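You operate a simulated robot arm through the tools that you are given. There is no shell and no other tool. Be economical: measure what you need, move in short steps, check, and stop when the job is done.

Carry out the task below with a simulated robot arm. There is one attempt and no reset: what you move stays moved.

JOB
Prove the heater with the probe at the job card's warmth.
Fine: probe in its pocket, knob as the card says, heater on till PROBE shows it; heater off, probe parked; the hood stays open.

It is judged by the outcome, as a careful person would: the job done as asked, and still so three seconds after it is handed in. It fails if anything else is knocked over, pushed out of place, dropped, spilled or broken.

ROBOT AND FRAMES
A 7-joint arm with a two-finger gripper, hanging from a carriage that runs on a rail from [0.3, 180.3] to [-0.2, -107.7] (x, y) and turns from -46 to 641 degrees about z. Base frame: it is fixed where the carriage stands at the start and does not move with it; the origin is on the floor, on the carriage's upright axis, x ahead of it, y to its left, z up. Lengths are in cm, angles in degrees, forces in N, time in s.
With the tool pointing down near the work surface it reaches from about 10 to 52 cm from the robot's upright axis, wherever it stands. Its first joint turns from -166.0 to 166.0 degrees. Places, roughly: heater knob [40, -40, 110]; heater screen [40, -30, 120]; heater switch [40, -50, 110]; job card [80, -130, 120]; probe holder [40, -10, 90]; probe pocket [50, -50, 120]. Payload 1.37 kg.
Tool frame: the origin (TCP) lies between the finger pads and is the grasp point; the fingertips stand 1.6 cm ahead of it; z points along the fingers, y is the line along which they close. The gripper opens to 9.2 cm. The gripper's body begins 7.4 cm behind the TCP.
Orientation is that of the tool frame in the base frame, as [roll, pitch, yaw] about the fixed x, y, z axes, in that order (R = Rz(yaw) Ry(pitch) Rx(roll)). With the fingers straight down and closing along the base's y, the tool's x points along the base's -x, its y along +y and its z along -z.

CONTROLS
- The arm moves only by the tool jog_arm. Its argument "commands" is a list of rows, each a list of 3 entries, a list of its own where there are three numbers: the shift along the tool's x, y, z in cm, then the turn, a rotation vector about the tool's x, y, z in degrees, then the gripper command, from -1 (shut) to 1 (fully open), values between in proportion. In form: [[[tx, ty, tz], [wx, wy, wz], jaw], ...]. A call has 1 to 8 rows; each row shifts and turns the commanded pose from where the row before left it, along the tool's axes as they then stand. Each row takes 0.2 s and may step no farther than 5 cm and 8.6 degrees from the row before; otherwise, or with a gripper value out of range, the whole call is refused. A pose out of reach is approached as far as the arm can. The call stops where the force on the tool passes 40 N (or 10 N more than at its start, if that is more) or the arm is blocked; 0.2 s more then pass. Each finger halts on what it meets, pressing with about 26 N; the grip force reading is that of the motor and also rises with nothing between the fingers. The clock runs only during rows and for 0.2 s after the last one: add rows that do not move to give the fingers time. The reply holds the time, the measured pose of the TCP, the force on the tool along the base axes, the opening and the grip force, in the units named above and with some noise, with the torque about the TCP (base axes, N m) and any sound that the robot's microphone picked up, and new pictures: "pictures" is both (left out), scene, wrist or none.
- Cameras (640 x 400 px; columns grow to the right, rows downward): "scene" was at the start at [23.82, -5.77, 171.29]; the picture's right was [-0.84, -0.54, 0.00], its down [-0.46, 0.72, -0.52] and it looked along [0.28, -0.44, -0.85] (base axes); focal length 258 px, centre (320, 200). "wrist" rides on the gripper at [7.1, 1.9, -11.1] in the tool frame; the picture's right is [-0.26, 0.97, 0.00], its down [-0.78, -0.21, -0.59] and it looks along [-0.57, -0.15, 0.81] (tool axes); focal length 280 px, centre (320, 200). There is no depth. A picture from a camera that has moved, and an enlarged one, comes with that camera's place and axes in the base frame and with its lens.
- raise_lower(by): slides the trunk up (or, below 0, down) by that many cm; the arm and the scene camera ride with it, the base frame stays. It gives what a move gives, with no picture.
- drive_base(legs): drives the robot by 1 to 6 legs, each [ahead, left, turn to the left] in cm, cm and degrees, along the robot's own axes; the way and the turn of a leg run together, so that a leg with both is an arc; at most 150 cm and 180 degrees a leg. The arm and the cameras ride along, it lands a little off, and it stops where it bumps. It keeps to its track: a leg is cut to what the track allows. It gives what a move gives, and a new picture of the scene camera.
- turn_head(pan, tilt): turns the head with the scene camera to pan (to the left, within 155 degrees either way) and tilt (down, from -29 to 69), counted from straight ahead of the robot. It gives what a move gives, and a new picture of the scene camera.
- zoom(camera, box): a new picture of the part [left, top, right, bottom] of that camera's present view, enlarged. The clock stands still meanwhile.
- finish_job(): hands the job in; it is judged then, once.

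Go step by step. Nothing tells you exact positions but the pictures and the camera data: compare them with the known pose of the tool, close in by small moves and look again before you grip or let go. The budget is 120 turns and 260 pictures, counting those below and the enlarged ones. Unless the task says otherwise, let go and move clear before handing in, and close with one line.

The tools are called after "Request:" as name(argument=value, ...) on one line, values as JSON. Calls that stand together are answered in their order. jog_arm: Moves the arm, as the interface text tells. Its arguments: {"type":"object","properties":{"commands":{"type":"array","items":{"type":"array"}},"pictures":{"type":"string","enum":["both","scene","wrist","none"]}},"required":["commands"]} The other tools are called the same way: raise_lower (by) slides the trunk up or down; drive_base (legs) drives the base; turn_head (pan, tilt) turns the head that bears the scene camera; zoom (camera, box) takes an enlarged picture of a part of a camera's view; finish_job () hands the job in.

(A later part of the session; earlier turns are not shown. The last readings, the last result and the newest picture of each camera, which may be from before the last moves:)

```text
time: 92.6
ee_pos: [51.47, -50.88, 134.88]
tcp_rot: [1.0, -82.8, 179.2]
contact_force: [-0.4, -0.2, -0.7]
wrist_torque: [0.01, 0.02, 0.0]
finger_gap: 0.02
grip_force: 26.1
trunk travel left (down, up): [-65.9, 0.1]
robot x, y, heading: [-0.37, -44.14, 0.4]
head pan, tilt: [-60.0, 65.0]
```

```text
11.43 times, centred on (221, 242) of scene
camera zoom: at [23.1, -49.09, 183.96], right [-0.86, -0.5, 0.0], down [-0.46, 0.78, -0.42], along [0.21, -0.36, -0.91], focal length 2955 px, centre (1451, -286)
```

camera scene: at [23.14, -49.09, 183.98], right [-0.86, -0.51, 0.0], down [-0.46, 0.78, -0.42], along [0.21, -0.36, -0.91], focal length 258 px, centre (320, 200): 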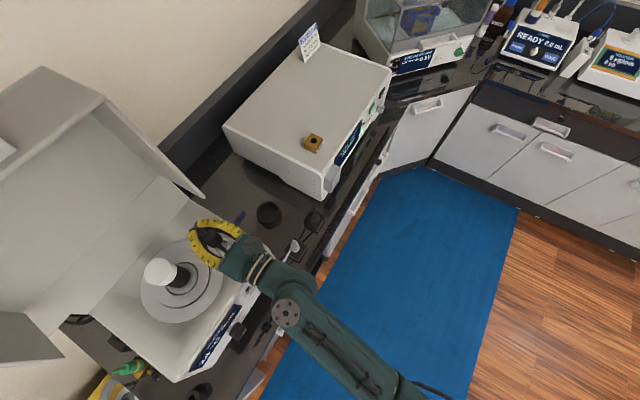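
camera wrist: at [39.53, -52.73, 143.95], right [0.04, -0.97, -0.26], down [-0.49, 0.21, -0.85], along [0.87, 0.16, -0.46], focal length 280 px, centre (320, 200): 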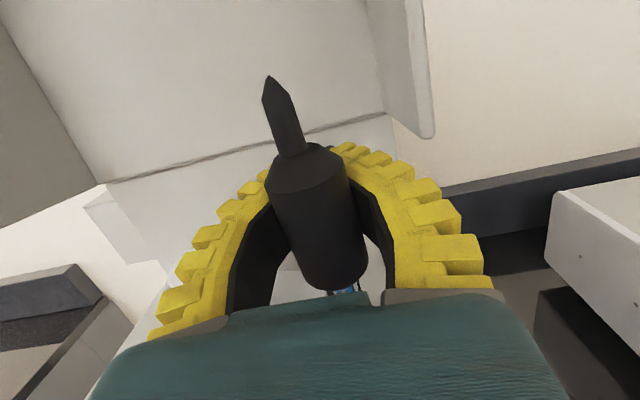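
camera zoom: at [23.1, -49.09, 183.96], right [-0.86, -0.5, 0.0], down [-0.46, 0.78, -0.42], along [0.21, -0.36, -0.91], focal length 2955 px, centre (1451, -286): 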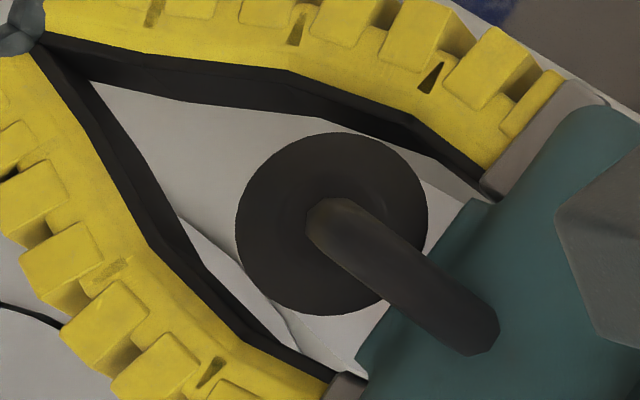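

The handle has slipped free inside the cage and now leans toward the palm. I must see it well before moving.

Request:
zoom(camera="wrist", box=[0, 0, 640, 400])

Request:
turn_head(pan=35, tilt=62)

Request:
zoom(camera="scene", box=[380, 210, 480, 290])

```text
1.00 times, centred on (320, 200) of wrist (not enlarged: the box is as wide or as high as the picture)
camera zoom: at [39.57, -52.84, 140.56], right [0.04, -0.97, -0.26], down [-0.49, 0.21, -0.85], along [0.87, 0.16, -0.46], focal length 280 px, centre (320, 200)
```

zoom: 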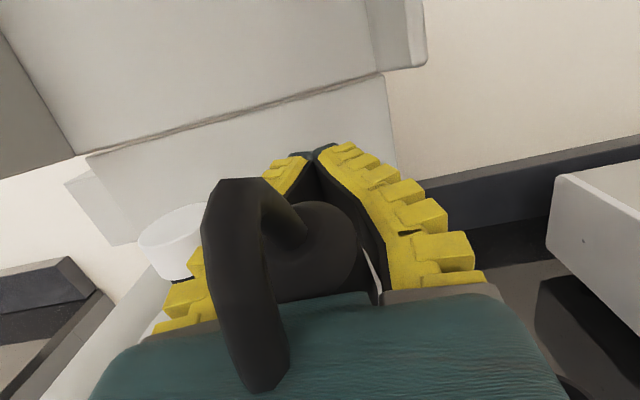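

```text
time: 94.3
ee_pos: [51.55, -50.92, 134.81]
tcp_rot: [0.8, -82.9, 179.5]
contact_force: [-0.2, 0.1, 0.5]
wrist_torque: [0.0, 0.02, 0.0]
finger_gap: 0.02
grip_force: 26.3
trunk travel left (down, up): [-65.9, 0.1]
robot x, y, heading: [-0.11, -44.24, 0.3]
head pan, tilt: [35.0, 62.0]
camera scene: at [25.29, -40.14, 184.28], right [0.58, -0.82, 0.0], down [-0.72, -0.51, -0.47], along [0.38, 0.27, -0.88], focal length 258 px, centre (320, 200)
```

scene: 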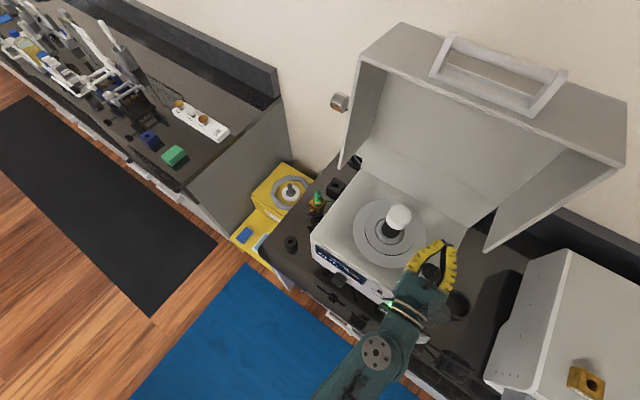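

```text
5.00 times, centred on (430, 250) of scene
camera zoom: at [25.29, -40.14, 184.28], right [0.58, -0.82, 0.0], down [-0.72, -0.51, -0.47], along [0.38, 0.27, -0.88], focal length 1293 px, centre (-230, -50)
```

zoom: 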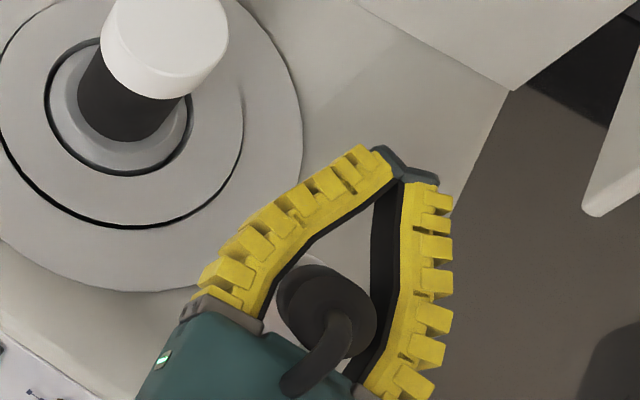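

The stem tip appears to be in the hole with the handle leaning back on the palm (top near [45.7,-51,135.6]). I'll push the gripper +x slowly so the palm stands it upright.

Request:
jog_arm(commands=[[[-0.07, 0, 0.6], [0, 0, 0], -1], [[-0.07, 0, 0.6], [0, 0, 0], -1], [[-0.07, 0, 0.6], [0, 0, 0], -1], [[0, 0, 0], [0, 0, 0], -1]], pictures="both")

Request:
zoom(camera="scene", box=[380, 210, 480, 290])

```text
time: 95.3
ee_pos: [53.19, -50.8, 134.91]
tcp_rot: [1.0, -83.0, 179.3]
contact_force: [0.1, 0.5, 0.3]
wrist_torque: [-0.01, 0.0, -0.02]
finger_gap: 0.0
grip_force: 26.0
trunk travel left (down, up): [-65.9, 0.1]
robot x, y, heading: [-0.34, -44.11, 0.2]
head pan, tilt: [35.0, 62.0]
camera scene: at [25.28, -40.13, 184.28], right [0.58, -0.82, 0.0], down [-0.72, -0.51, -0.47], along [0.38, 0.27, -0.88], focal length 258 px, centre (320, 200)
camera wrist: at [41.36, -52.81, 140.54], right [0.04, -0.97, -0.26], down [-0.49, 0.21, -0.85], along [0.87, 0.16, -0.46], focal length 280 px, centre (320, 200)
```

scene: 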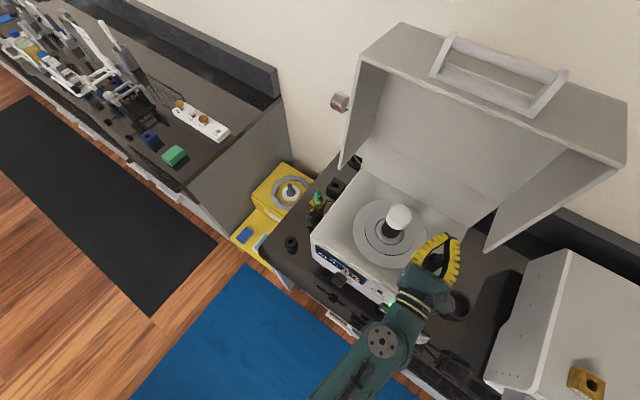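
wrist: 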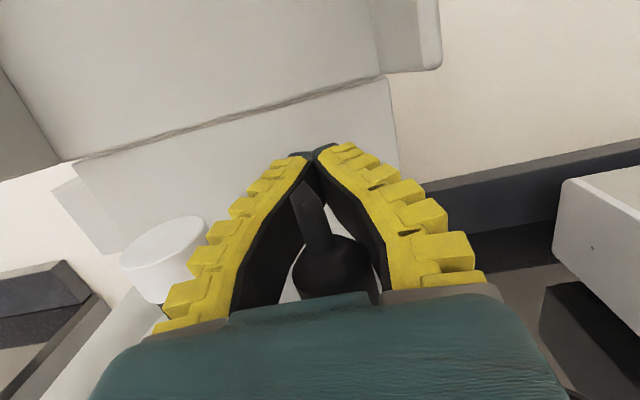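

```text
5.00 times, centred on (430, 250) of scene
camera zoom: at [25.28, -40.13, 184.28], right [0.58, -0.82, 0.0], down [-0.72, -0.51, -0.47], along [0.38, 0.27, -0.88], focal length 1293 px, centre (-230, -50)
```

zoom: 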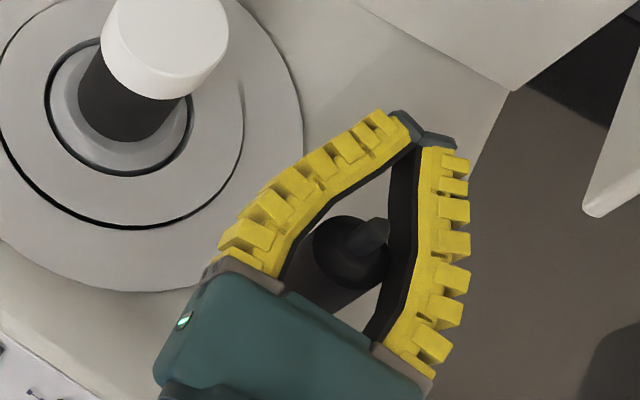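

The probe now stands upright near [49.2,-51.1] with its top at z≈134, which fits a seated probe. Checking from another side and the screen.

Request:
turn_head(pan=-60, tilt=65)

Request:
zoom(camera="scene", box=[170, 210, 270, 290])

```text
time: 97.0
ee_pos: [53.25, -50.91, 134.93]
tcp_rot: [1.0, -82.9, 179.4]
contact_force: [-0.5, 0.1, -0.3]
wrist_torque: [0.04, 0.0, -0.01]
finger_gap: 0.0
grip_force: 26.2
trunk travel left (down, up): [-65.9, 0.1]
robot x, y, heading: [0.04, -43.61, 0.2]
head pan, tilt: [-60.0, 65.0]
camera scene: at [23.1, -49.09, 183.96], right [-0.86, -0.51, 0.0], down [-0.46, 0.78, -0.42], along [0.21, -0.36, -0.91], focal length 258 px, centre (320, 200)
```

scene: 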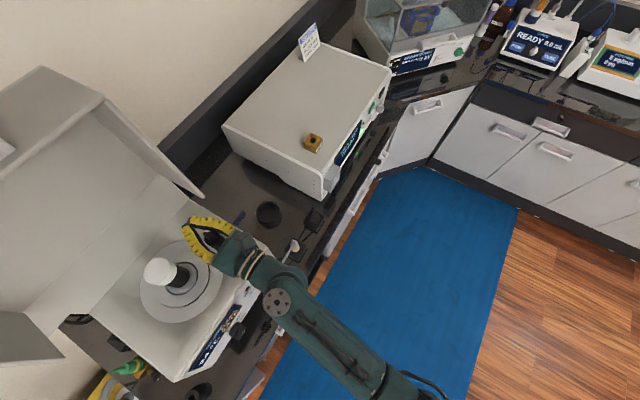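

```text
5.00 times, centred on (220, 250) of scene
camera zoom: at [23.1, -49.09, 183.96], right [-0.86, -0.51, 0.0], down [-0.46, 0.78, -0.42], along [0.21, -0.36, -0.91], focal length 1293 px, centre (820, -50)
```

zoom: 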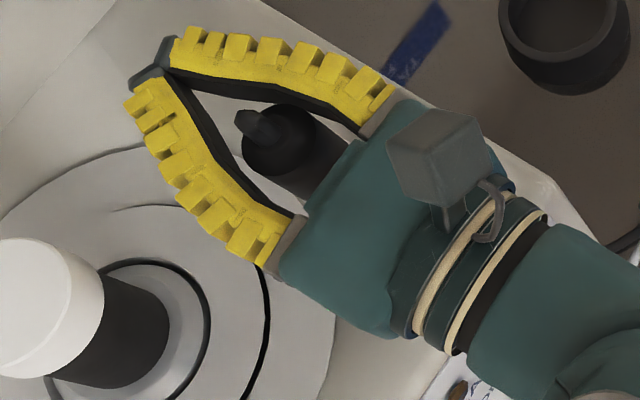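

It is upright and seated. Opening a bit and backing out past the handle.

Request:
jog_arm(commands=[[[0, 0, 0], [0, 0, 0], 0.3], [[0, 0, 0], [0, 0, 0], 0.3], [[0, 0, 0], [0, 0, 0], 0.3]], pictures="wrist")

Request:
zoom(camera="scene", box=[170, 210, 270, 290])

```text
time: 97.8
ee_pos: [53.28, -50.88, 134.89]
tcp_rot: [1.0, -82.9, 179.2]
contact_force: [0.0, 0.5, 0.7]
wrist_torque: [0.01, -0.01, -0.03]
finger_gap: 6.23
grip_force: 1.2
trunk travel left (down, up): [-65.9, 0.1]
robot x, y, heading: [-0.07, -43.99, 0.6]
head pan, tilt: [-60.0, 65.0]
camera wrist: at [41.35, -52.81, 140.54], right [0.04, -0.97, -0.26], down [-0.49, 0.21, -0.85], along [0.87, 0.16, -0.46], focal length 280 px, centre (320, 200)
```

wrist: 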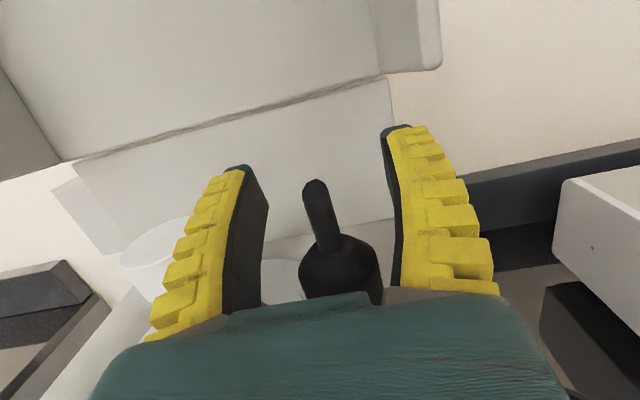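

```text
5.00 times, centred on (220, 250) of scene
camera zoom: at [23.1, -49.09, 183.96], right [-0.86, -0.5, 0.0], down [-0.46, 0.78, -0.42], along [0.21, -0.36, -0.91], focal length 1293 px, centre (820, -50)
```

zoom: 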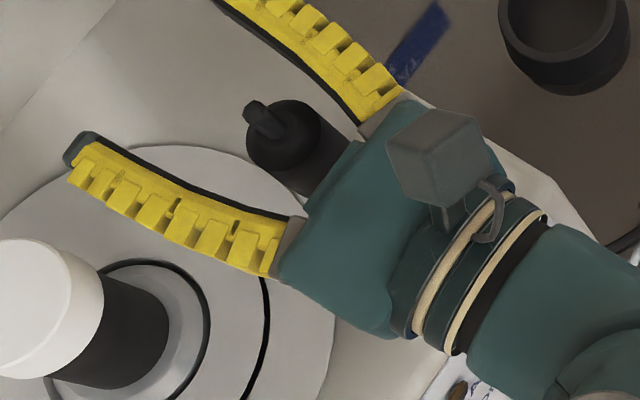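

Now back out in −x (keeping height), away from the probe.

Request:
jog_arm(commands=[[[0.2, 0, -2], [0, 0, 0], 0.3], [[0.3, 0, -3], [0, 0, 0], 0.3], [[0.5, 0, -4], [0, 0, 0], 0.3], [[0.5, 0, -4], [0, 0, 0], 0.3], [[0.5, 0, -4], [0, 0, 0], 0.3]], pictures="both")

Request:
zoom(camera="scene", box=[170, 210, 290, 370])

```text
time: 99.0
ee_pos: [36.22, -50.78, 134.88]
tcp_rot: [1.4, -82.8, 178.9]
contact_force: [-0.2, -0.1, 0.3]
wrist_torque: [0.0, 0.04, 0.03]
finger_gap: 6.22
grip_force: 1.8
trunk travel left (down, up): [-65.9, 0.1]
robot x, y, heading: [0.38, -44.14, 0.3]
head pan, tilt: [-60.0, 65.0]
camera scene: at [23.11, -49.09, 183.96], right [-0.86, -0.5, 0.0], down [-0.46, 0.78, -0.42], along [0.21, -0.36, -0.91], focal length 258 px, centre (320, 200)
camera wrist: at [24.21, -52.78, 140.42], right [0.04, -0.97, -0.26], down [-0.49, 0.21, -0.85], along [0.87, 0.16, -0.46], focal length 280 px, centre (320, 200)
```

scene: 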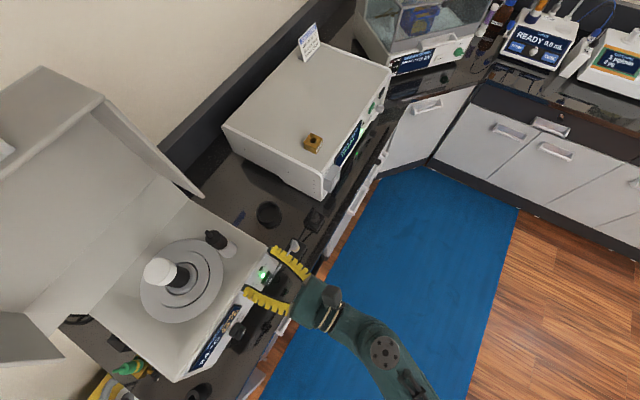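
wrist: 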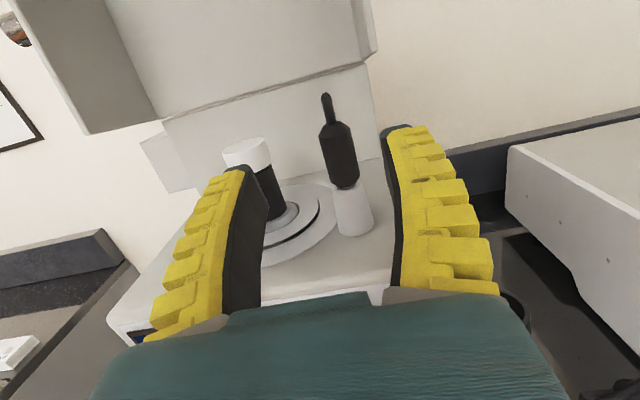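

```text
2.50 times, centred on (230, 290) of scene
camera zoom: at [23.11, -49.09, 183.96], right [-0.86, -0.5, 0.0], down [-0.46, 0.78, -0.42], along [0.21, -0.36, -0.91], focal length 646 px, centre (545, -25)
```

zoom: 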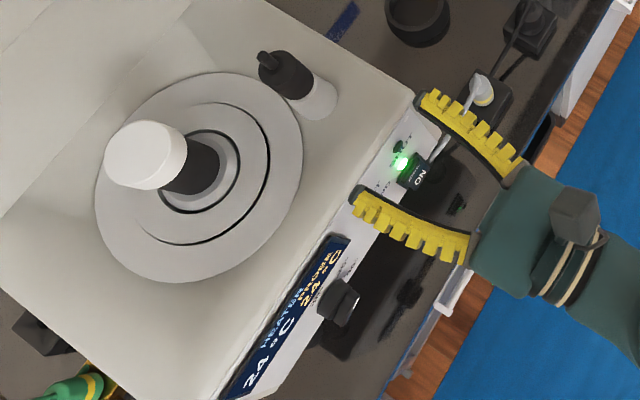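

The probe is seated and PROBE now reads 24. Next the knob: I'll bring the gripper in front of it, level again.

Request:
jog_arm(commands=[[[0, 0, -4], [0, 0, 0], 0], [[0, -4, -4], [0, -3.5, 0], 0], [[-3, -4, 0], [0, -3.5, 0], 0], [[-4, -3, 0], [0, 0, 0], 0], [[-4, -3, 0], [0, 0, 0], 0], [[-4, 0, 0], [0, 0, 0], 0], [[-4, 0, 0], [0, 0, 0], 0], [[-4, 0, 0], [0, 0, 0], 0]], pictures="wrist")

Request:
turn_head(pan=0, tilt=60)

```text
refused: row 2 steps farther than a row can; nothing moved
```

```text
time: 100.3
ee_pos: [36.23, -50.86, 134.68]
tcp_rot: [1.0, -82.8, 179.4]
contact_force: [-0.7, -0.8, 0.4]
wrist_torque: [-0.02, -0.01, 0.0]
finger_gap: 6.21
grip_force: 2.1
trunk travel left (down, up): [-65.9, 0.1]
robot x, y, heading: [-0.32, -43.71, 0.4]
head pan, tilt: [0.0, 60.0]
camera scene: at [26.7, -43.82, 184.51], right [0.0, -1.0, 0.0], down [-0.87, 0.0, -0.5], along [0.5, 0.0, -0.87], focal length 258 px, centre (320, 200)
```

scene: 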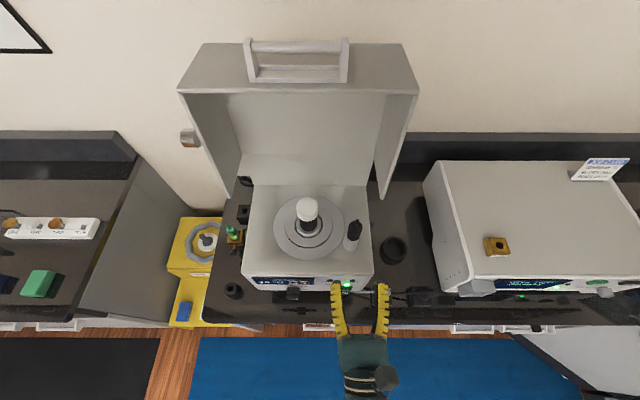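

Request:
jog_arm(commands=[[[0, 0, -4.5], [0, 0, 0], 0], [[0, -3, -3.5], [0, -3.5, 0], 0], [[0, -4.5, 0], [0, -3.5, 0], 0], [[-2, -4, 0], [0, 0, 0], 0], [[-4, -2.5, 0], [0, 0, 0], 0], [[-4.5, 0, 0], [0, 0, 0], 0]], pictures="none")

Request:
raise_lower(by=-13.4)

Request:
zoom(camera="wrist", box=[0, 0, 640, 400])

```text
time: 101.7
ee_pos: [28.29, -38.22, 123.35]
tcp_rot: [25.5, -89.8, 154.7]
contact_force: [0.1, -1.0, 0.0]
wrist_torque: [0.0, -0.01, 0.02]
finger_gap: 4.89
grip_force: 2.6
out of reach, approached as far as the arm can: row 3
trunk travel left (down, up): [-65.9, 0.1]
robot x, y, heading: [-0.29, -43.73, 0.5]
head pan, tilt: [0.0, 60.0]
```

```text
time: 103.3
ee_pos: [28.31, -38.08, 109.91]
tcp_rot: [43.1, -89.8, 137.2]
contact_force: [-0.1, 0.6, 0.6]
wrist_torque: [0.01, 0.04, -0.02]
finger_gap: 4.93
grip_force: 2.0
trunk travel left (down, up): [-52.5, 13.5]
robot x, y, heading: [-0.26, -43.95, 0.1]
head pan, tilt: [0.0, 60.0]
```

```text
1.00 times, centred on (320, 200) of wrist (not enlarged: the box is as wide or as high as the picture)
camera zoom: at [17.25, -40.2, 116.97], right [0.01, -0.97, -0.26], down [-0.59, 0.21, -0.78], along [0.81, 0.16, -0.57], focal length 280 px, centre (320, 200)
```

zoom: 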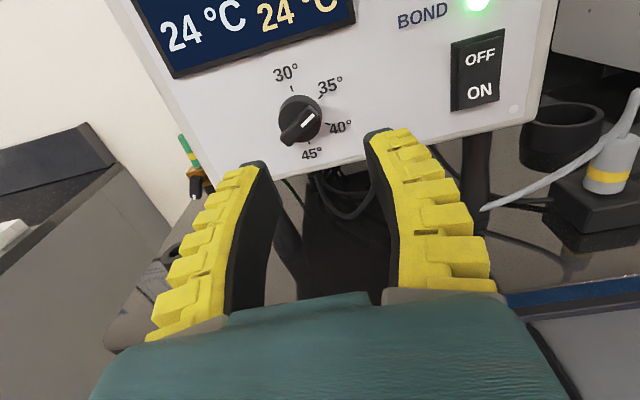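

Request:
zoom(camera="wrist", box=[250, 50, 370, 170])

Request:
zoom(camera="wrist", box=[380, 0, 560, 140])

Request:
zoom(camera="scene", box=[230, 230, 390, 350])

```text
3.33 times, centred on (310, 110) of wrist
camera zoom: at [17.25, -40.2, 116.97], right [0.01, -0.97, -0.26], down [-0.59, 0.21, -0.78], along [0.81, 0.16, -0.57], focal length 935 px, centre (353, 500)
```

zoom: 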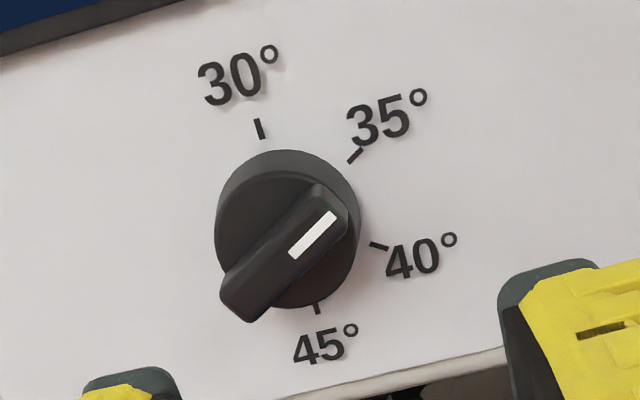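

```text
2.86 times, centred on (470, 70) of wrist
camera zoom: at [17.25, -40.2, 116.97], right [0.01, -0.97, -0.26], down [-0.59, 0.21, -0.78], along [0.81, 0.16, -0.57], focal length 801 px, centre (-109, 571)
```

zoom: 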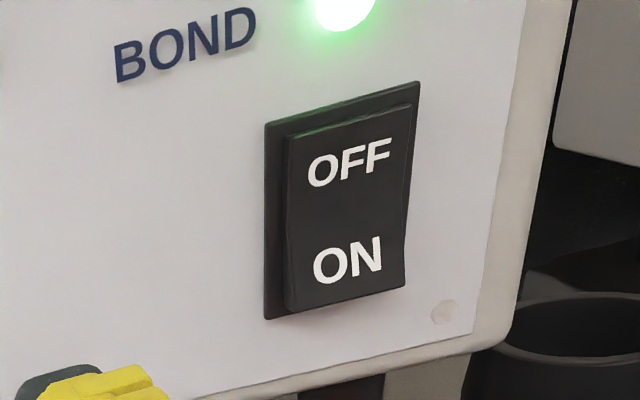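

```text
3.33 times, centred on (310, 290) of scene
camera zoom: at [26.7, -43.82, 171.12], right [0.01, -1.0, 0.0], down [-0.87, 0.0, -0.5], along [0.5, 0.0, -0.87], focal length 862 px, centre (353, -100)
```

zoom: 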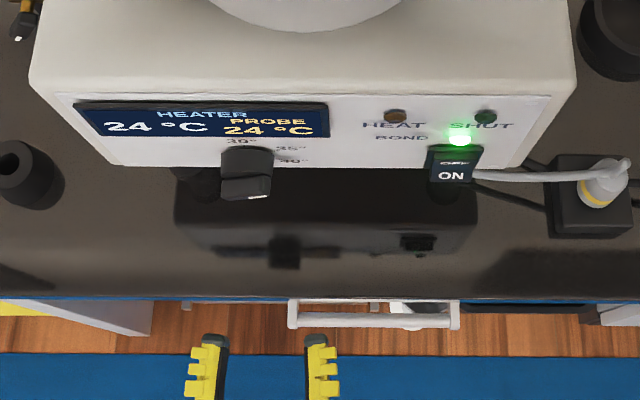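

The knob points at 35° (60° clockwise from 30°); 45° is at the bottom, so it needs +120° clockwise. Knob axis ≈ [41.4,-36.2,109.2]. I'll roll the gripper −120° so the turn ends in the present pose.

Request:
jog_arm(commands=[[[0, 0, 0], [0, 0, -8.5], 0], [[0, 0, 0], [0, 0, -8.5], 0], [[0, 0, 0], [0, 0, -8.5], 0], [[0, 0, 0], [0, 0, -8.5], 0], [[0, 0, 0], [0, 0, -8.5], 0], [[0, 0, 0], [0, 0, -8.5], 0], [[0, 0, 0], [0, 0, -8.5], 0]], pictures="none")

Request:
jog_arm(commands=[[[0, 0, 0], [0, 0, -8.5], 0], [[0, 0, 0], [0, 0, -8.5], 0], [[0, 0, 0], [0, 0, -8.5], 0], [[0, 0, 0], [0, 0, -8.5], 0], [[0, 0, 0], [0, 0, -8.5], 0], [[0, 0, 0], [0, 0, -8.5], 0], [[0, 0, 0], [0, 0, -8.5], 0]], pictures="both")

```text
time: 104.9
ee_pos: [28.44, -38.33, 110.0]
tcp_rot: [89.8, -30.1, 90.4]
contact_force: [1.2, -0.8, -0.8]
wrist_torque: [0.02, 0.03, -0.01]
finger_gap: 4.93
grip_force: 1.9
trunk travel left (down, up): [-52.5, 13.5]
robot x, y, heading: [-0.27, -43.8, 0.4]
head pan, tilt: [0.0, 60.0]
```

```text
time: 106.5
ee_pos: [28.38, -38.29, 109.91]
tcp_rot: [89.9, 29.4, 90.2]
contact_force: [0.4, 0.3, 0.8]
wrist_torque: [0.02, -0.01, 0.03]
finger_gap: 4.94
grip_force: 1.9
trunk travel left (down, up): [-52.5, 13.5]
robot x, y, heading: [-0.23, -44.14, 0.1]
head pan, tilt: [0.0, 60.0]
camera scene: at [26.7, -43.82, 171.11], right [0.01, -1.0, 0.0], down [-0.87, 0.0, -0.5], along [0.5, 0.0, -0.87], focal length 258 px, centre (320, 200)
camera wrist: at [17.23, -31.15, 108.11], right [0.0, 0.24, 0.97], down [-0.59, -0.79, 0.2], along [0.81, -0.57, 0.15], focal length 280 px, centre (320, 200)
```

scene: 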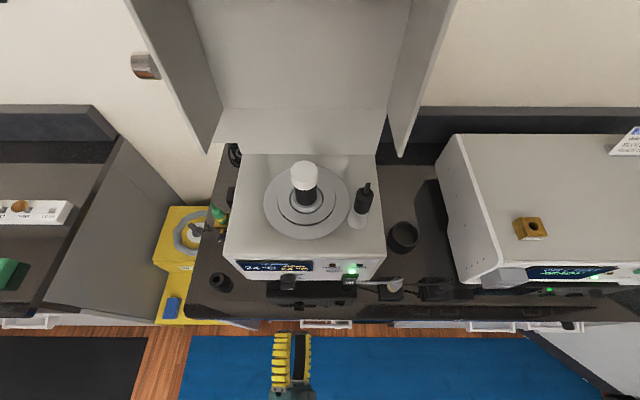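
wrist: 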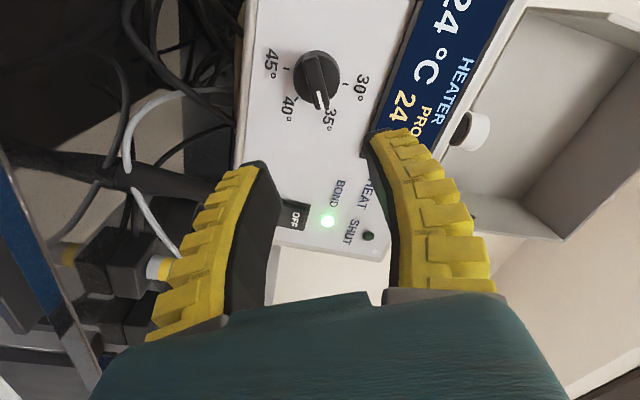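

Aligning with the knob axis and approaching.

Request:
jog_arm(commands=[[[2.17, 0.39, 0], [0, 0, -1], 0], [[0, 0, 4], [0, 0, 0], 0], [[0, 0, 3.5], [0, 0, 0], 0], [[0, 0, 0], [0, 0, 0], 0]], pictures="both")

Request:
zoom(camera="scene", box=[240, 240, 360, 340])

```text
time: 107.5
ee_pos: [36.0, -36.0, 108.96]
tcp_rot: [89.9, 30.2, 90.1]
contact_force: [0.4, -0.1, -0.1]
wrist_torque: [0.0, 0.03, 0.01]
finger_gap: 4.9
grip_force: 2.4
trunk travel left (down, up): [-52.5, 13.5]
robot x, y, heading: [0.32, -43.86, 0.2]
head pan, tilt: [0.0, 60.0]
camera scene: at [26.71, -43.81, 171.12], right [0.01, -1.0, 0.0], down [-0.87, 0.0, -0.5], along [0.5, 0.0, -0.87], focal length 258 px, centre (320, 200)
camera wrist: at [24.82, -29.01, 107.09], right [0.0, 0.26, 0.97], down [-0.59, -0.78, 0.21], along [0.81, -0.56, 0.15], focal length 280 px, centre (320, 200)
```

scene: 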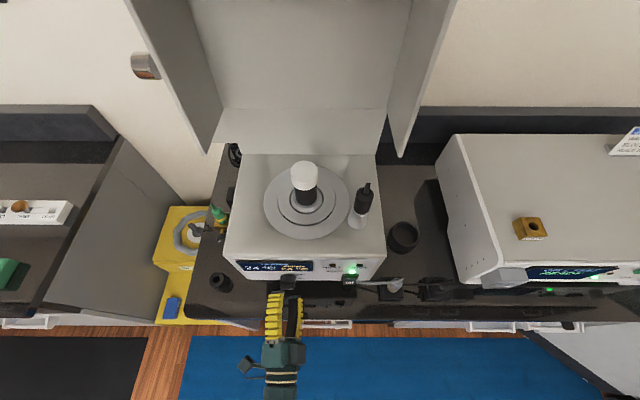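
wrist: 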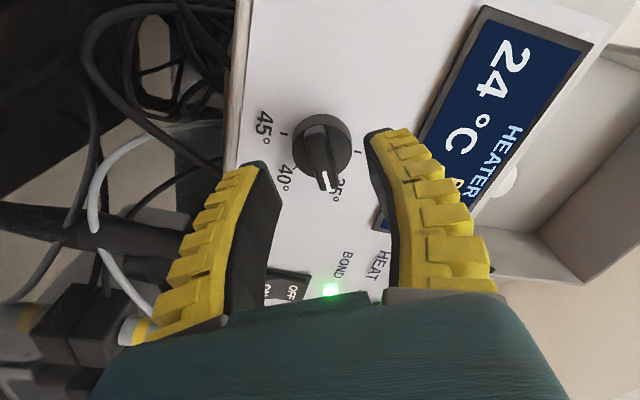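

```text
4.00 times, centred on (300, 290) of scene
camera zoom: at [26.71, -43.81, 171.12], right [0.01, -1.0, 0.0], down [-0.87, 0.0, -0.5], along [0.5, 0.0, -0.87], focal length 1034 px, centre (400, -160)
```

zoom: 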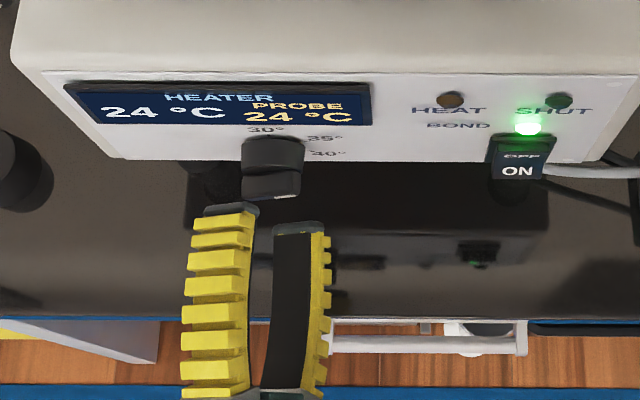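

Request:
jog_arm(commands=[[[0, 0, 1.2], [0, 0, 0], 0], [[0, 0, 1.2], [0, 0, 0], 0], [[0, 0, 0], [0, 0, 0], 0]], pictures="wrist")

Request:
zoom(camera="scene", box=[260, 250, 330, 310])

```text
time: 108.3
ee_pos: [38.45, -36.12, 109.15]
tcp_rot: [89.8, 30.1, 90.3]
contact_force: [0.2, 0.1, 0.1]
wrist_torque: [0.0, 0.0, 0.01]
finger_gap: 4.91
grip_force: 2.0
trunk travel left (down, up): [-52.5, 13.5]
robot x, y, heading: [-0.3, -43.98, 0.1]
head pan, tilt: [0.0, 60.0]
camera wrist: at [27.21, -29.01, 107.22], right [0.0, 0.26, 0.97], down [-0.59, -0.78, 0.21], along [0.81, -0.56, 0.15], focal length 280 px, centre (320, 200)
```

wrist: 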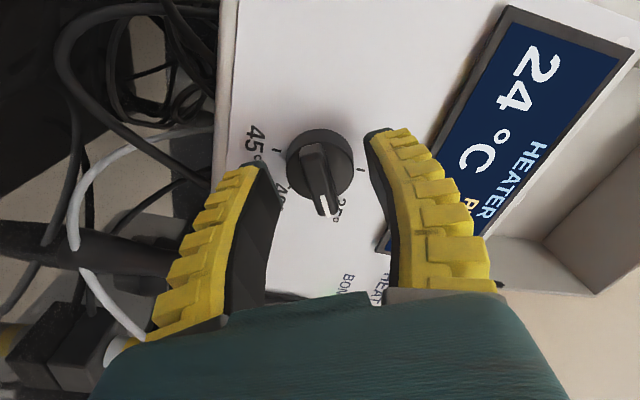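

```text
6.67 times, centred on (295, 280) of scene
camera zoom: at [26.7, -43.82, 171.11], right [0.01, -1.0, 0.0], down [-0.87, 0.0, -0.5], along [0.5, 0.0, -0.87], focal length 1724 px, centre (487, -333)
```

zoom: 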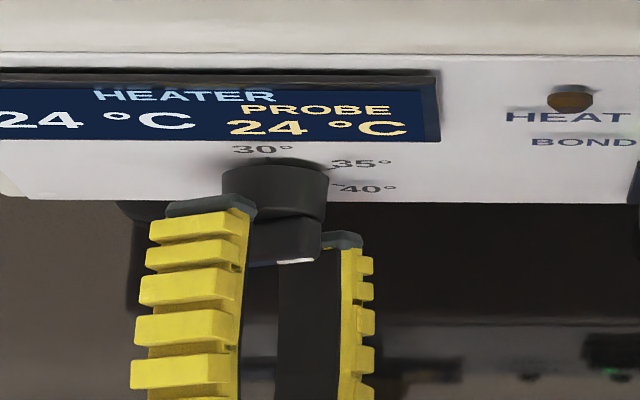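

Request:
jog_arm(commands=[[[0, 0, 0], [0, 0, 0], -1], [[0, 0, 0], [0, 0, 0], -1], [[0, 0, 0], [0, 0, 0], -1], [[0, 0, 0], [0, 0, 0], -1]], pictures="wrist")

```text
time: 109.3
ee_pos: [38.26, -36.05, 109.05]
tcp_rot: [90.0, 30.1, 90.4]
contact_force: [-8.1, -0.4, 3.8]
wrist_torque: [0.02, -0.03, -0.02]
finger_gap: 0.62
grip_force: 28.1
trunk travel left (down, up): [-52.5, 13.5]
robot x, y, heading: [0.09, -43.97, -0.0]
head pan, tilt: [0.0, 60.0]
camera wrist: at [27.07, -29.03, 107.19], right [0.0, 0.26, 0.97], down [-0.59, -0.78, 0.21], along [0.81, -0.56, 0.15], focal length 280 px, centre (320, 200)
```

wrist: 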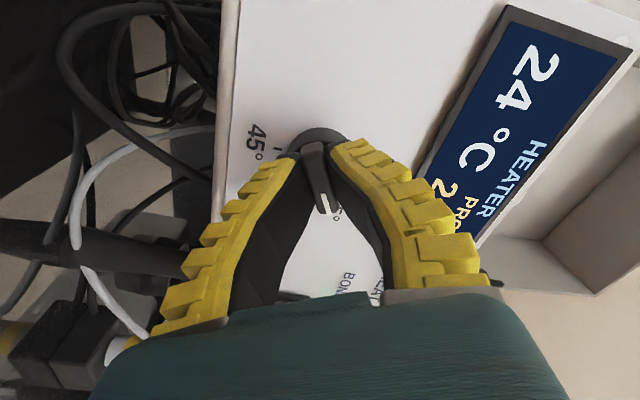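

Gripped on the bar. Turning clockwise, first 40°.

Request:
jog_arm(commands=[[[0, 0, 0], [0, 0, 8], -1], [[0, 0, 0], [0, 0, 8], -1], [[0, 0, 0], [0, 0, 8], -1], [[0, 0, 0], [0, 0, 8], -1], [[0, 0, 0], [0, 0, 8], -1]], pictures="wrist")

```text
time: 110.5
ee_pos: [38.19, -36.02, 109.22]
tcp_rot: [89.9, -10.0, 90.3]
contact_force: [-5.4, -0.4, 3.7]
wrist_torque: [0.0, -0.06, 0.07]
finger_gap: 0.6
grip_force: 28.2
trunk travel left (down, up): [-52.5, 13.5]
robot x, y, heading: [0.07, -43.82, 0.3]
head pan, tilt: [0.0, 60.0]
camera wrist: at [27.03, -29.46, 112.31], right [0.0, -0.43, 0.9], down [-0.58, -0.73, -0.35], along [0.81, -0.53, -0.25], focal length 280 px, centre (320, 200)
```

wrist: 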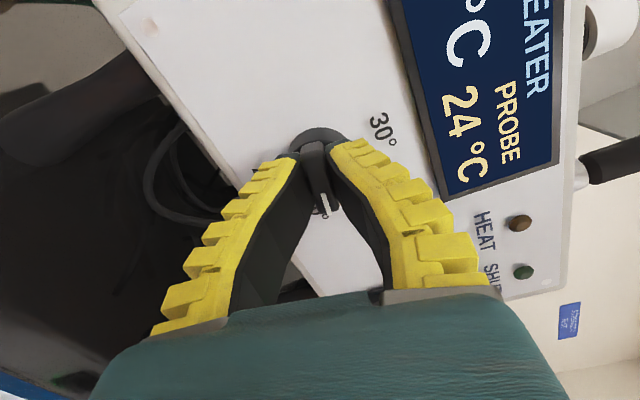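

The knob turns with the gripper. Continuing 80° more.

Request:
jog_arm(commands=[[[0, 0, 0], [0, 0, 8], -1], [[0, 0, 0], [0, 0, 8], -1], [[0, 0, 0], [0, 0, 8], -1], [[0, 0, 0], [0, 0, 8], -1], [[0, 0, 0], [0, 0, 8], -1]], pictures="none")

Request:
jog_arm(commands=[[[0, 0, 0], [0, 0, 8], -1], [[0, 0, 0], [0, 0, 8], -1], [[0, 0, 0], [0, 0, 8], -1], [[0, 0, 0], [0, 0, 8], -1], [[0, 0, 0], [0, 0, 8], -1]], pictures="wrist")

```text
time: 111.7
ee_pos: [38.32, -36.09, 109.25]
tcp_rot: [89.7, -50.2, 90.5]
contact_force: [-9.8, -0.7, 12.1]
wrist_torque: [-0.01, -0.25, 0.09]
finger_gap: 0.6
grip_force: 28.2
trunk travel left (down, up): [-52.5, 13.5]
robot x, y, heading: [-0.1, -43.83, 0.1]
head pan, tilt: [0.0, 60.0]
```

```text
time: 112.9
ee_pos: [38.37, -36.4, 109.44]
tcp_rot: [-3.2, -89.8, -176.7]
contact_force: [-9.8, -7.8, 21.2]
wrist_torque: [-0.02, -0.34, -0.06]
finger_gap: 0.59
grip_force: 28.0
trunk travel left (down, up): [-52.5, 13.5]
robot x, y, heading: [-0.07, -43.59, 0.3]
head pan, tilt: [0.0, 60.0]
camera wrist: at [27.13, -38.16, 116.36], right [0.0, -0.96, -0.26], down [-0.59, 0.21, -0.78], along [0.81, 0.16, -0.57], focal length 280 px, centre (320, 200)
```

wrist: 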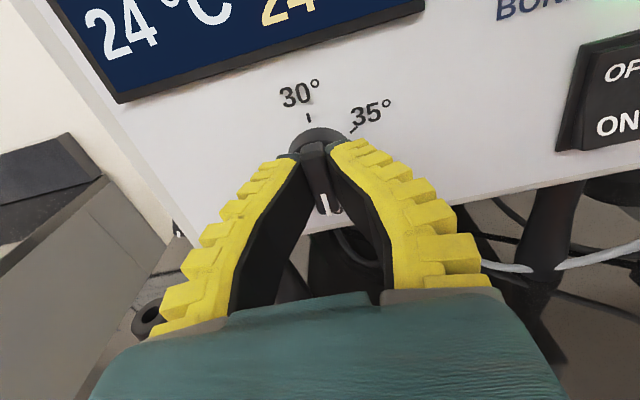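

Pointer now points down at 45°. Releasing and backing off to check.

Request:
jog_arm(commands=[[[0, 0, 0], [0, 0, 0], 0], [[0, 0, 0], [0, 0, 0], 0], [[0, 0, 0], [0, 0, 0], 0], [[0, 0, -4], [0, 0, 0], 0], [[0, 0, -4.5], [0, 0, 0], 0]], pictures="wrist")

Request:
zoom(camera="wrist", box=[250, 50, 370, 170])

```text
time: 114.1
ee_pos: [29.88, -36.16, 109.23]
tcp_rot: [23.4, -89.8, 156.8]
contact_force: [0.6, 0.0, 0.6]
wrist_torque: [-0.01, 0.01, -0.02]
finger_gap: 4.93
grip_force: 2.2
trunk travel left (down, up): [-52.5, 13.5]
robot x, y, heading: [-0.15, -43.65, 0.2]
head pan, tilt: [0.0, 60.0]
camera wrist: at [18.7, -38.08, 116.27], right [0.01, -0.97, -0.26], down [-0.59, 0.21, -0.78], along [0.81, 0.16, -0.57], focal length 280 px, centre (320, 200)
```

wrist: 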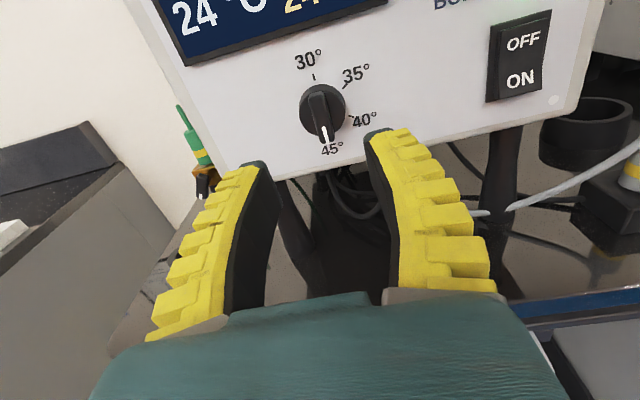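

```text
3.33 times, centred on (310, 110) of wrist
camera zoom: at [18.7, -38.08, 116.27], right [0.01, -0.97, -0.26], down [-0.59, 0.21, -0.78], along [0.81, 0.16, -0.57], focal length 935 px, centre (353, 500)
```

zoom: 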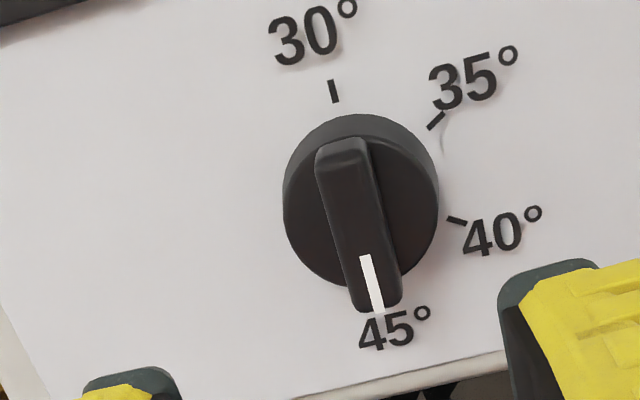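

The knob is at 45°. Now the switch: fingers closed, aimed at the lower (ON) half near [41,-51,106.8].

Request:
jog_arm(commands=[[[-0.6, 4, 0], [0, 0, 0], -1], [[-0.6, 4, 0], [0, 0, 0], -1], [[-0.6, 4, 0], [0, 0, 0], -1], [[-0.6, 2.8, 0], [0, 0, 0], -1], [[0, 0, 4], [0, 0, 0], -1], [[0, 0, 2.5], [0, 0, 0], -1]], pictures="wrist")

Request:
zoom(camera="scene", box=[310, 240, 400, 310])

```text
time: 115.5
ee_pos: [36.53, -49.43, 106.85]
tcp_rot: [62.9, -89.8, 117.1]
contact_force: [0.1, 0.8, -0.6]
wrist_torque: [0.05, -0.04, 0.02]
finger_gap: 0.0
grip_force: 26.1
out of reach, approached as far as the arm can: row 4
trunk travel left (down, up): [-52.5, 13.5]
robot x, y, heading: [-0.19, -43.81, 0.2]
head pan, tilt: [0.0, 60.0]
camera wrist: at [25.26, -51.23, 114.01], right [0.0, -0.97, -0.26], down [-0.59, 0.21, -0.78], along [0.81, 0.15, -0.57], focal length 280 px, centre (320, 200)
```

wrist: 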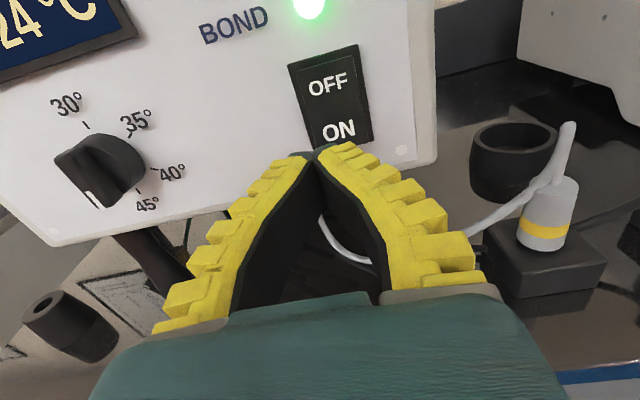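

```text
5.71 times, centred on (355, 275) of scene
camera zoom: at [26.69, -43.82, 171.11], right [0.01, -1.0, 0.0], down [-0.87, 0.0, -0.5], along [0.5, 0.0, -0.87], focal length 1477 px, centre (120, -229)
```

zoom: 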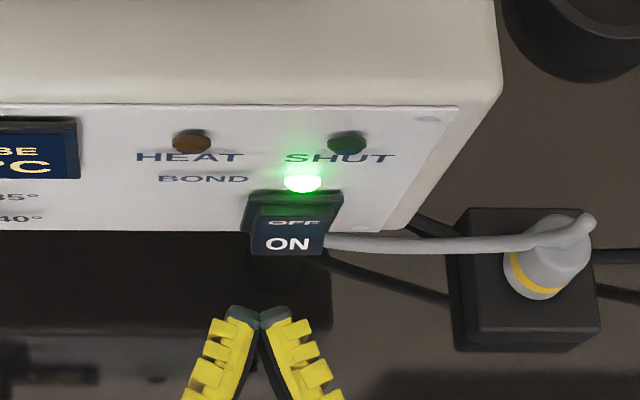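

Request:
jog_arm(commands=[[[0, 1.3, 0], [0, 0, 0], -1], [[0, 0, 1.2], [0, 0, 0], -1], [[0, 0, 0.5], [0, 0, 0], -1], [[0, 0, 0.5], [0, 0, 0], -1], [[0, 0, 0.5], [0, 0, 0], -1]], pictures="both")

```text
time: 116.7
ee_pos: [39.02, -49.24, 106.84]
tcp_rot: [85.1, -89.8, 95.0]
contact_force: [-1.6, 0.7, -1.3]
wrist_torque: [-0.02, -0.01, -0.03]
finger_gap: 0.0
grip_force: 25.7
out of reach, approached as far as the arm can: row 1
trunk travel left (down, up): [-52.5, 13.5]
robot x, y, heading: [-0.2, -44.21, 0.3]
head pan, tilt: [0.0, 60.0]
camera scene: at [26.69, -43.81, 171.11], right [0.01, -1.0, 0.0], down [-0.87, 0.0, -0.5], along [0.5, 0.0, -0.87], focal length 258 px, centre (320, 200)
camera wrist: at [27.89, -51.16, 113.95], right [0.0, -0.97, -0.26], down [-0.59, 0.21, -0.78], along [0.81, 0.15, -0.57], focal length 280 px, centre (320, 200)
```

scene: 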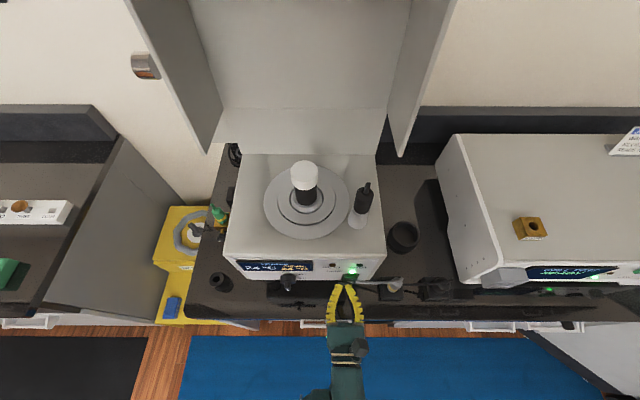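
wrist: 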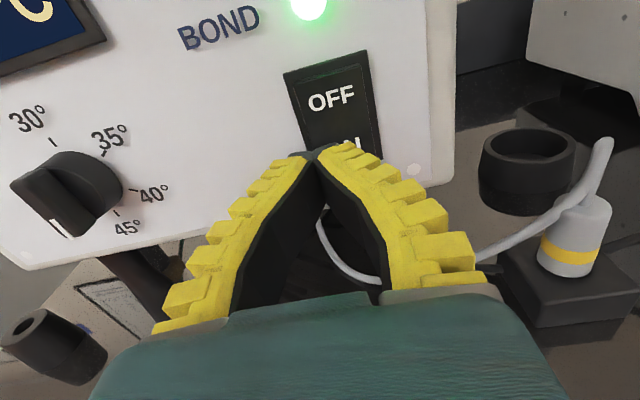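

The arm can't shift further right here, so I'll back off 2 cm and slide the base 1.5 cm.

Request:
jog_arm(commands=[[[0, 0, -2.5], [0, 0, 0], -1]], pictures="none")

Request:
drive_base(legs=[[0, -1.6, 0]])

Request:
zoom(camera="wrist", box=[0, 0, 640, 400])

```text
time: 117.1
ee_pos: [36.69, -49.29, 106.97]
tcp_rot: [35.7, -89.8, 144.4]
contact_force: [1.6, 0.2, 0.0]
wrist_torque: [0.02, 0.02, -0.01]
finger_gap: 0.0
grip_force: 25.9
trunk travel left (down, up): [-52.5, 13.5]
robot x, y, heading: [-0.55, -43.77, 0.6]
head pan, tilt: [0.0, 60.0]
```

```text
time: 117.9
ee_pos: [36.66, -50.86, 107.01]
tcp_rot: [54.0, -89.8, 126.1]
contact_force: [0.4, 0.6, -0.1]
wrist_torque: [-0.01, 0.02, -0.01]
finger_gap: 0.0
grip_force: 26.0
trunk travel left (down, up): [-52.5, 13.5]
robot x, y, heading: [0.35, -45.75, 0.4]
head pan, tilt: [0.0, 60.0]
camera scene: at [26.7, -45.38, 171.11], right [0.01, -1.0, 0.0], down [-0.87, 0.0, -0.5], along [0.5, 0.0, -0.87], focal length 258 px, centre (320, 200)
```

scene: 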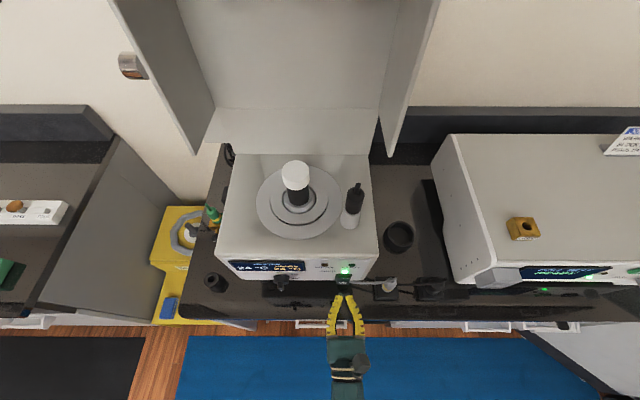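

```text
1.00 times, centred on (320, 200) of wrist (not enlarged: the box is as wide or as high as the picture)
camera zoom: at [25.38, -52.72, 114.03], right [0.0, -0.97, -0.26], down [-0.59, 0.21, -0.78], along [0.81, 0.15, -0.57], focal length 280 px, centre (320, 200)
```

zoom: 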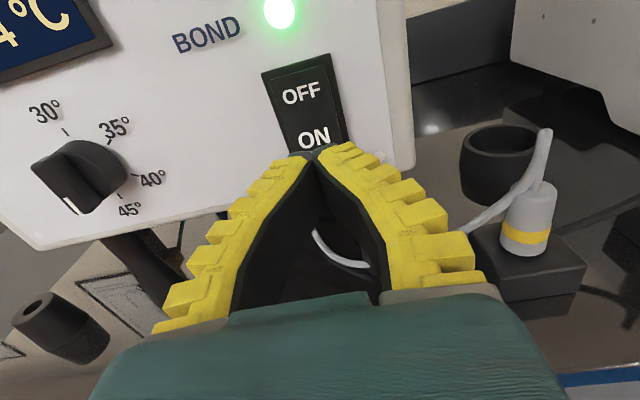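

Request:
jog_arm(commands=[[[0, 0, 1.6], [0, 0, 0], -1], [[0, 0, 0.4], [0, 0, 0], -1], [[0, 0, 0.4], [0, 0, 0], -1], [[0, 0, 0.3], [0, 0, 0], -1]], pictures="none")

Request:
zoom(camera="scene", box=[220, 245, 390, 325])

```text
time: 118.9
ee_pos: [39.25, -50.84, 106.94]
tcp_rot: [47.9, -89.8, 132.2]
contact_force: [-0.8, -0.6, 0.0]
wrist_torque: [-0.01, -0.02, 0.02]
finger_gap: 0.6
grip_force: 28.3
trunk travel left (down, up): [-52.5, 13.5]
robot x, y, heading: [0.06, -45.51, 0.3]
head pan, tilt: [0.0, 60.0]
```

```text
3.76 times, centred on (305, 285) of scene
camera zoom: at [26.69, -45.38, 171.11], right [0.01, -1.0, 0.0], down [-0.87, 0.0, -0.5], along [0.5, 0.0, -0.87], focal length 973 px, centre (376, -120)
```

zoom: 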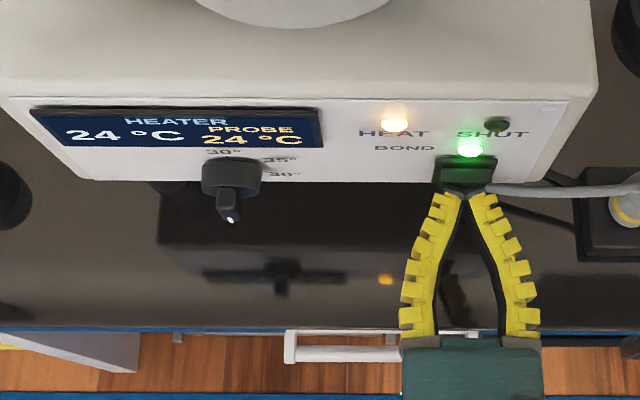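

HEAT is lit: heater on. Backing off and waiting, watching the screen.

Request:
jog_arm(commands=[[[0, 0, -1.5], [0, 0, 0], -1], [[0, 0, -2], [0, 0, 0], -1], [[0, 0, 0], [0, 0, 0], -1]], pictures="none")

Request:
zoom(camera="scene", box=[220, 245, 390, 325])

```text
time: 119.7
ee_pos: [35.77, -50.88, 107.04]
tcp_rot: [49.4, -89.9, 130.6]
contact_force: [-0.9, -0.6, 0.0]
wrist_torque: [-0.04, 0.02, 0.0]
finger_gap: 0.0
grip_force: 27.5
trunk travel left (down, up): [-52.5, 13.5]
robot x, y, heading: [-0.13, -45.3, 0.1]
head pan, tilt: [0.0, 60.0]
```

```text
3.76 times, centred on (305, 285) of scene
camera zoom: at [26.69, -45.38, 171.11], right [0.01, -1.0, 0.0], down [-0.87, 0.0, -0.5], along [0.5, 0.0, -0.87], focal length 973 px, centre (376, -120)
```

zoom: 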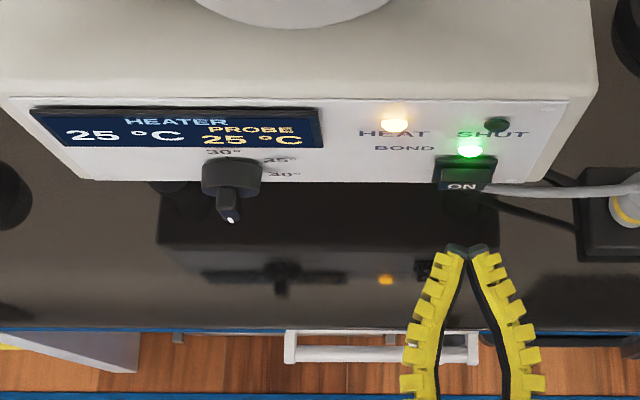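

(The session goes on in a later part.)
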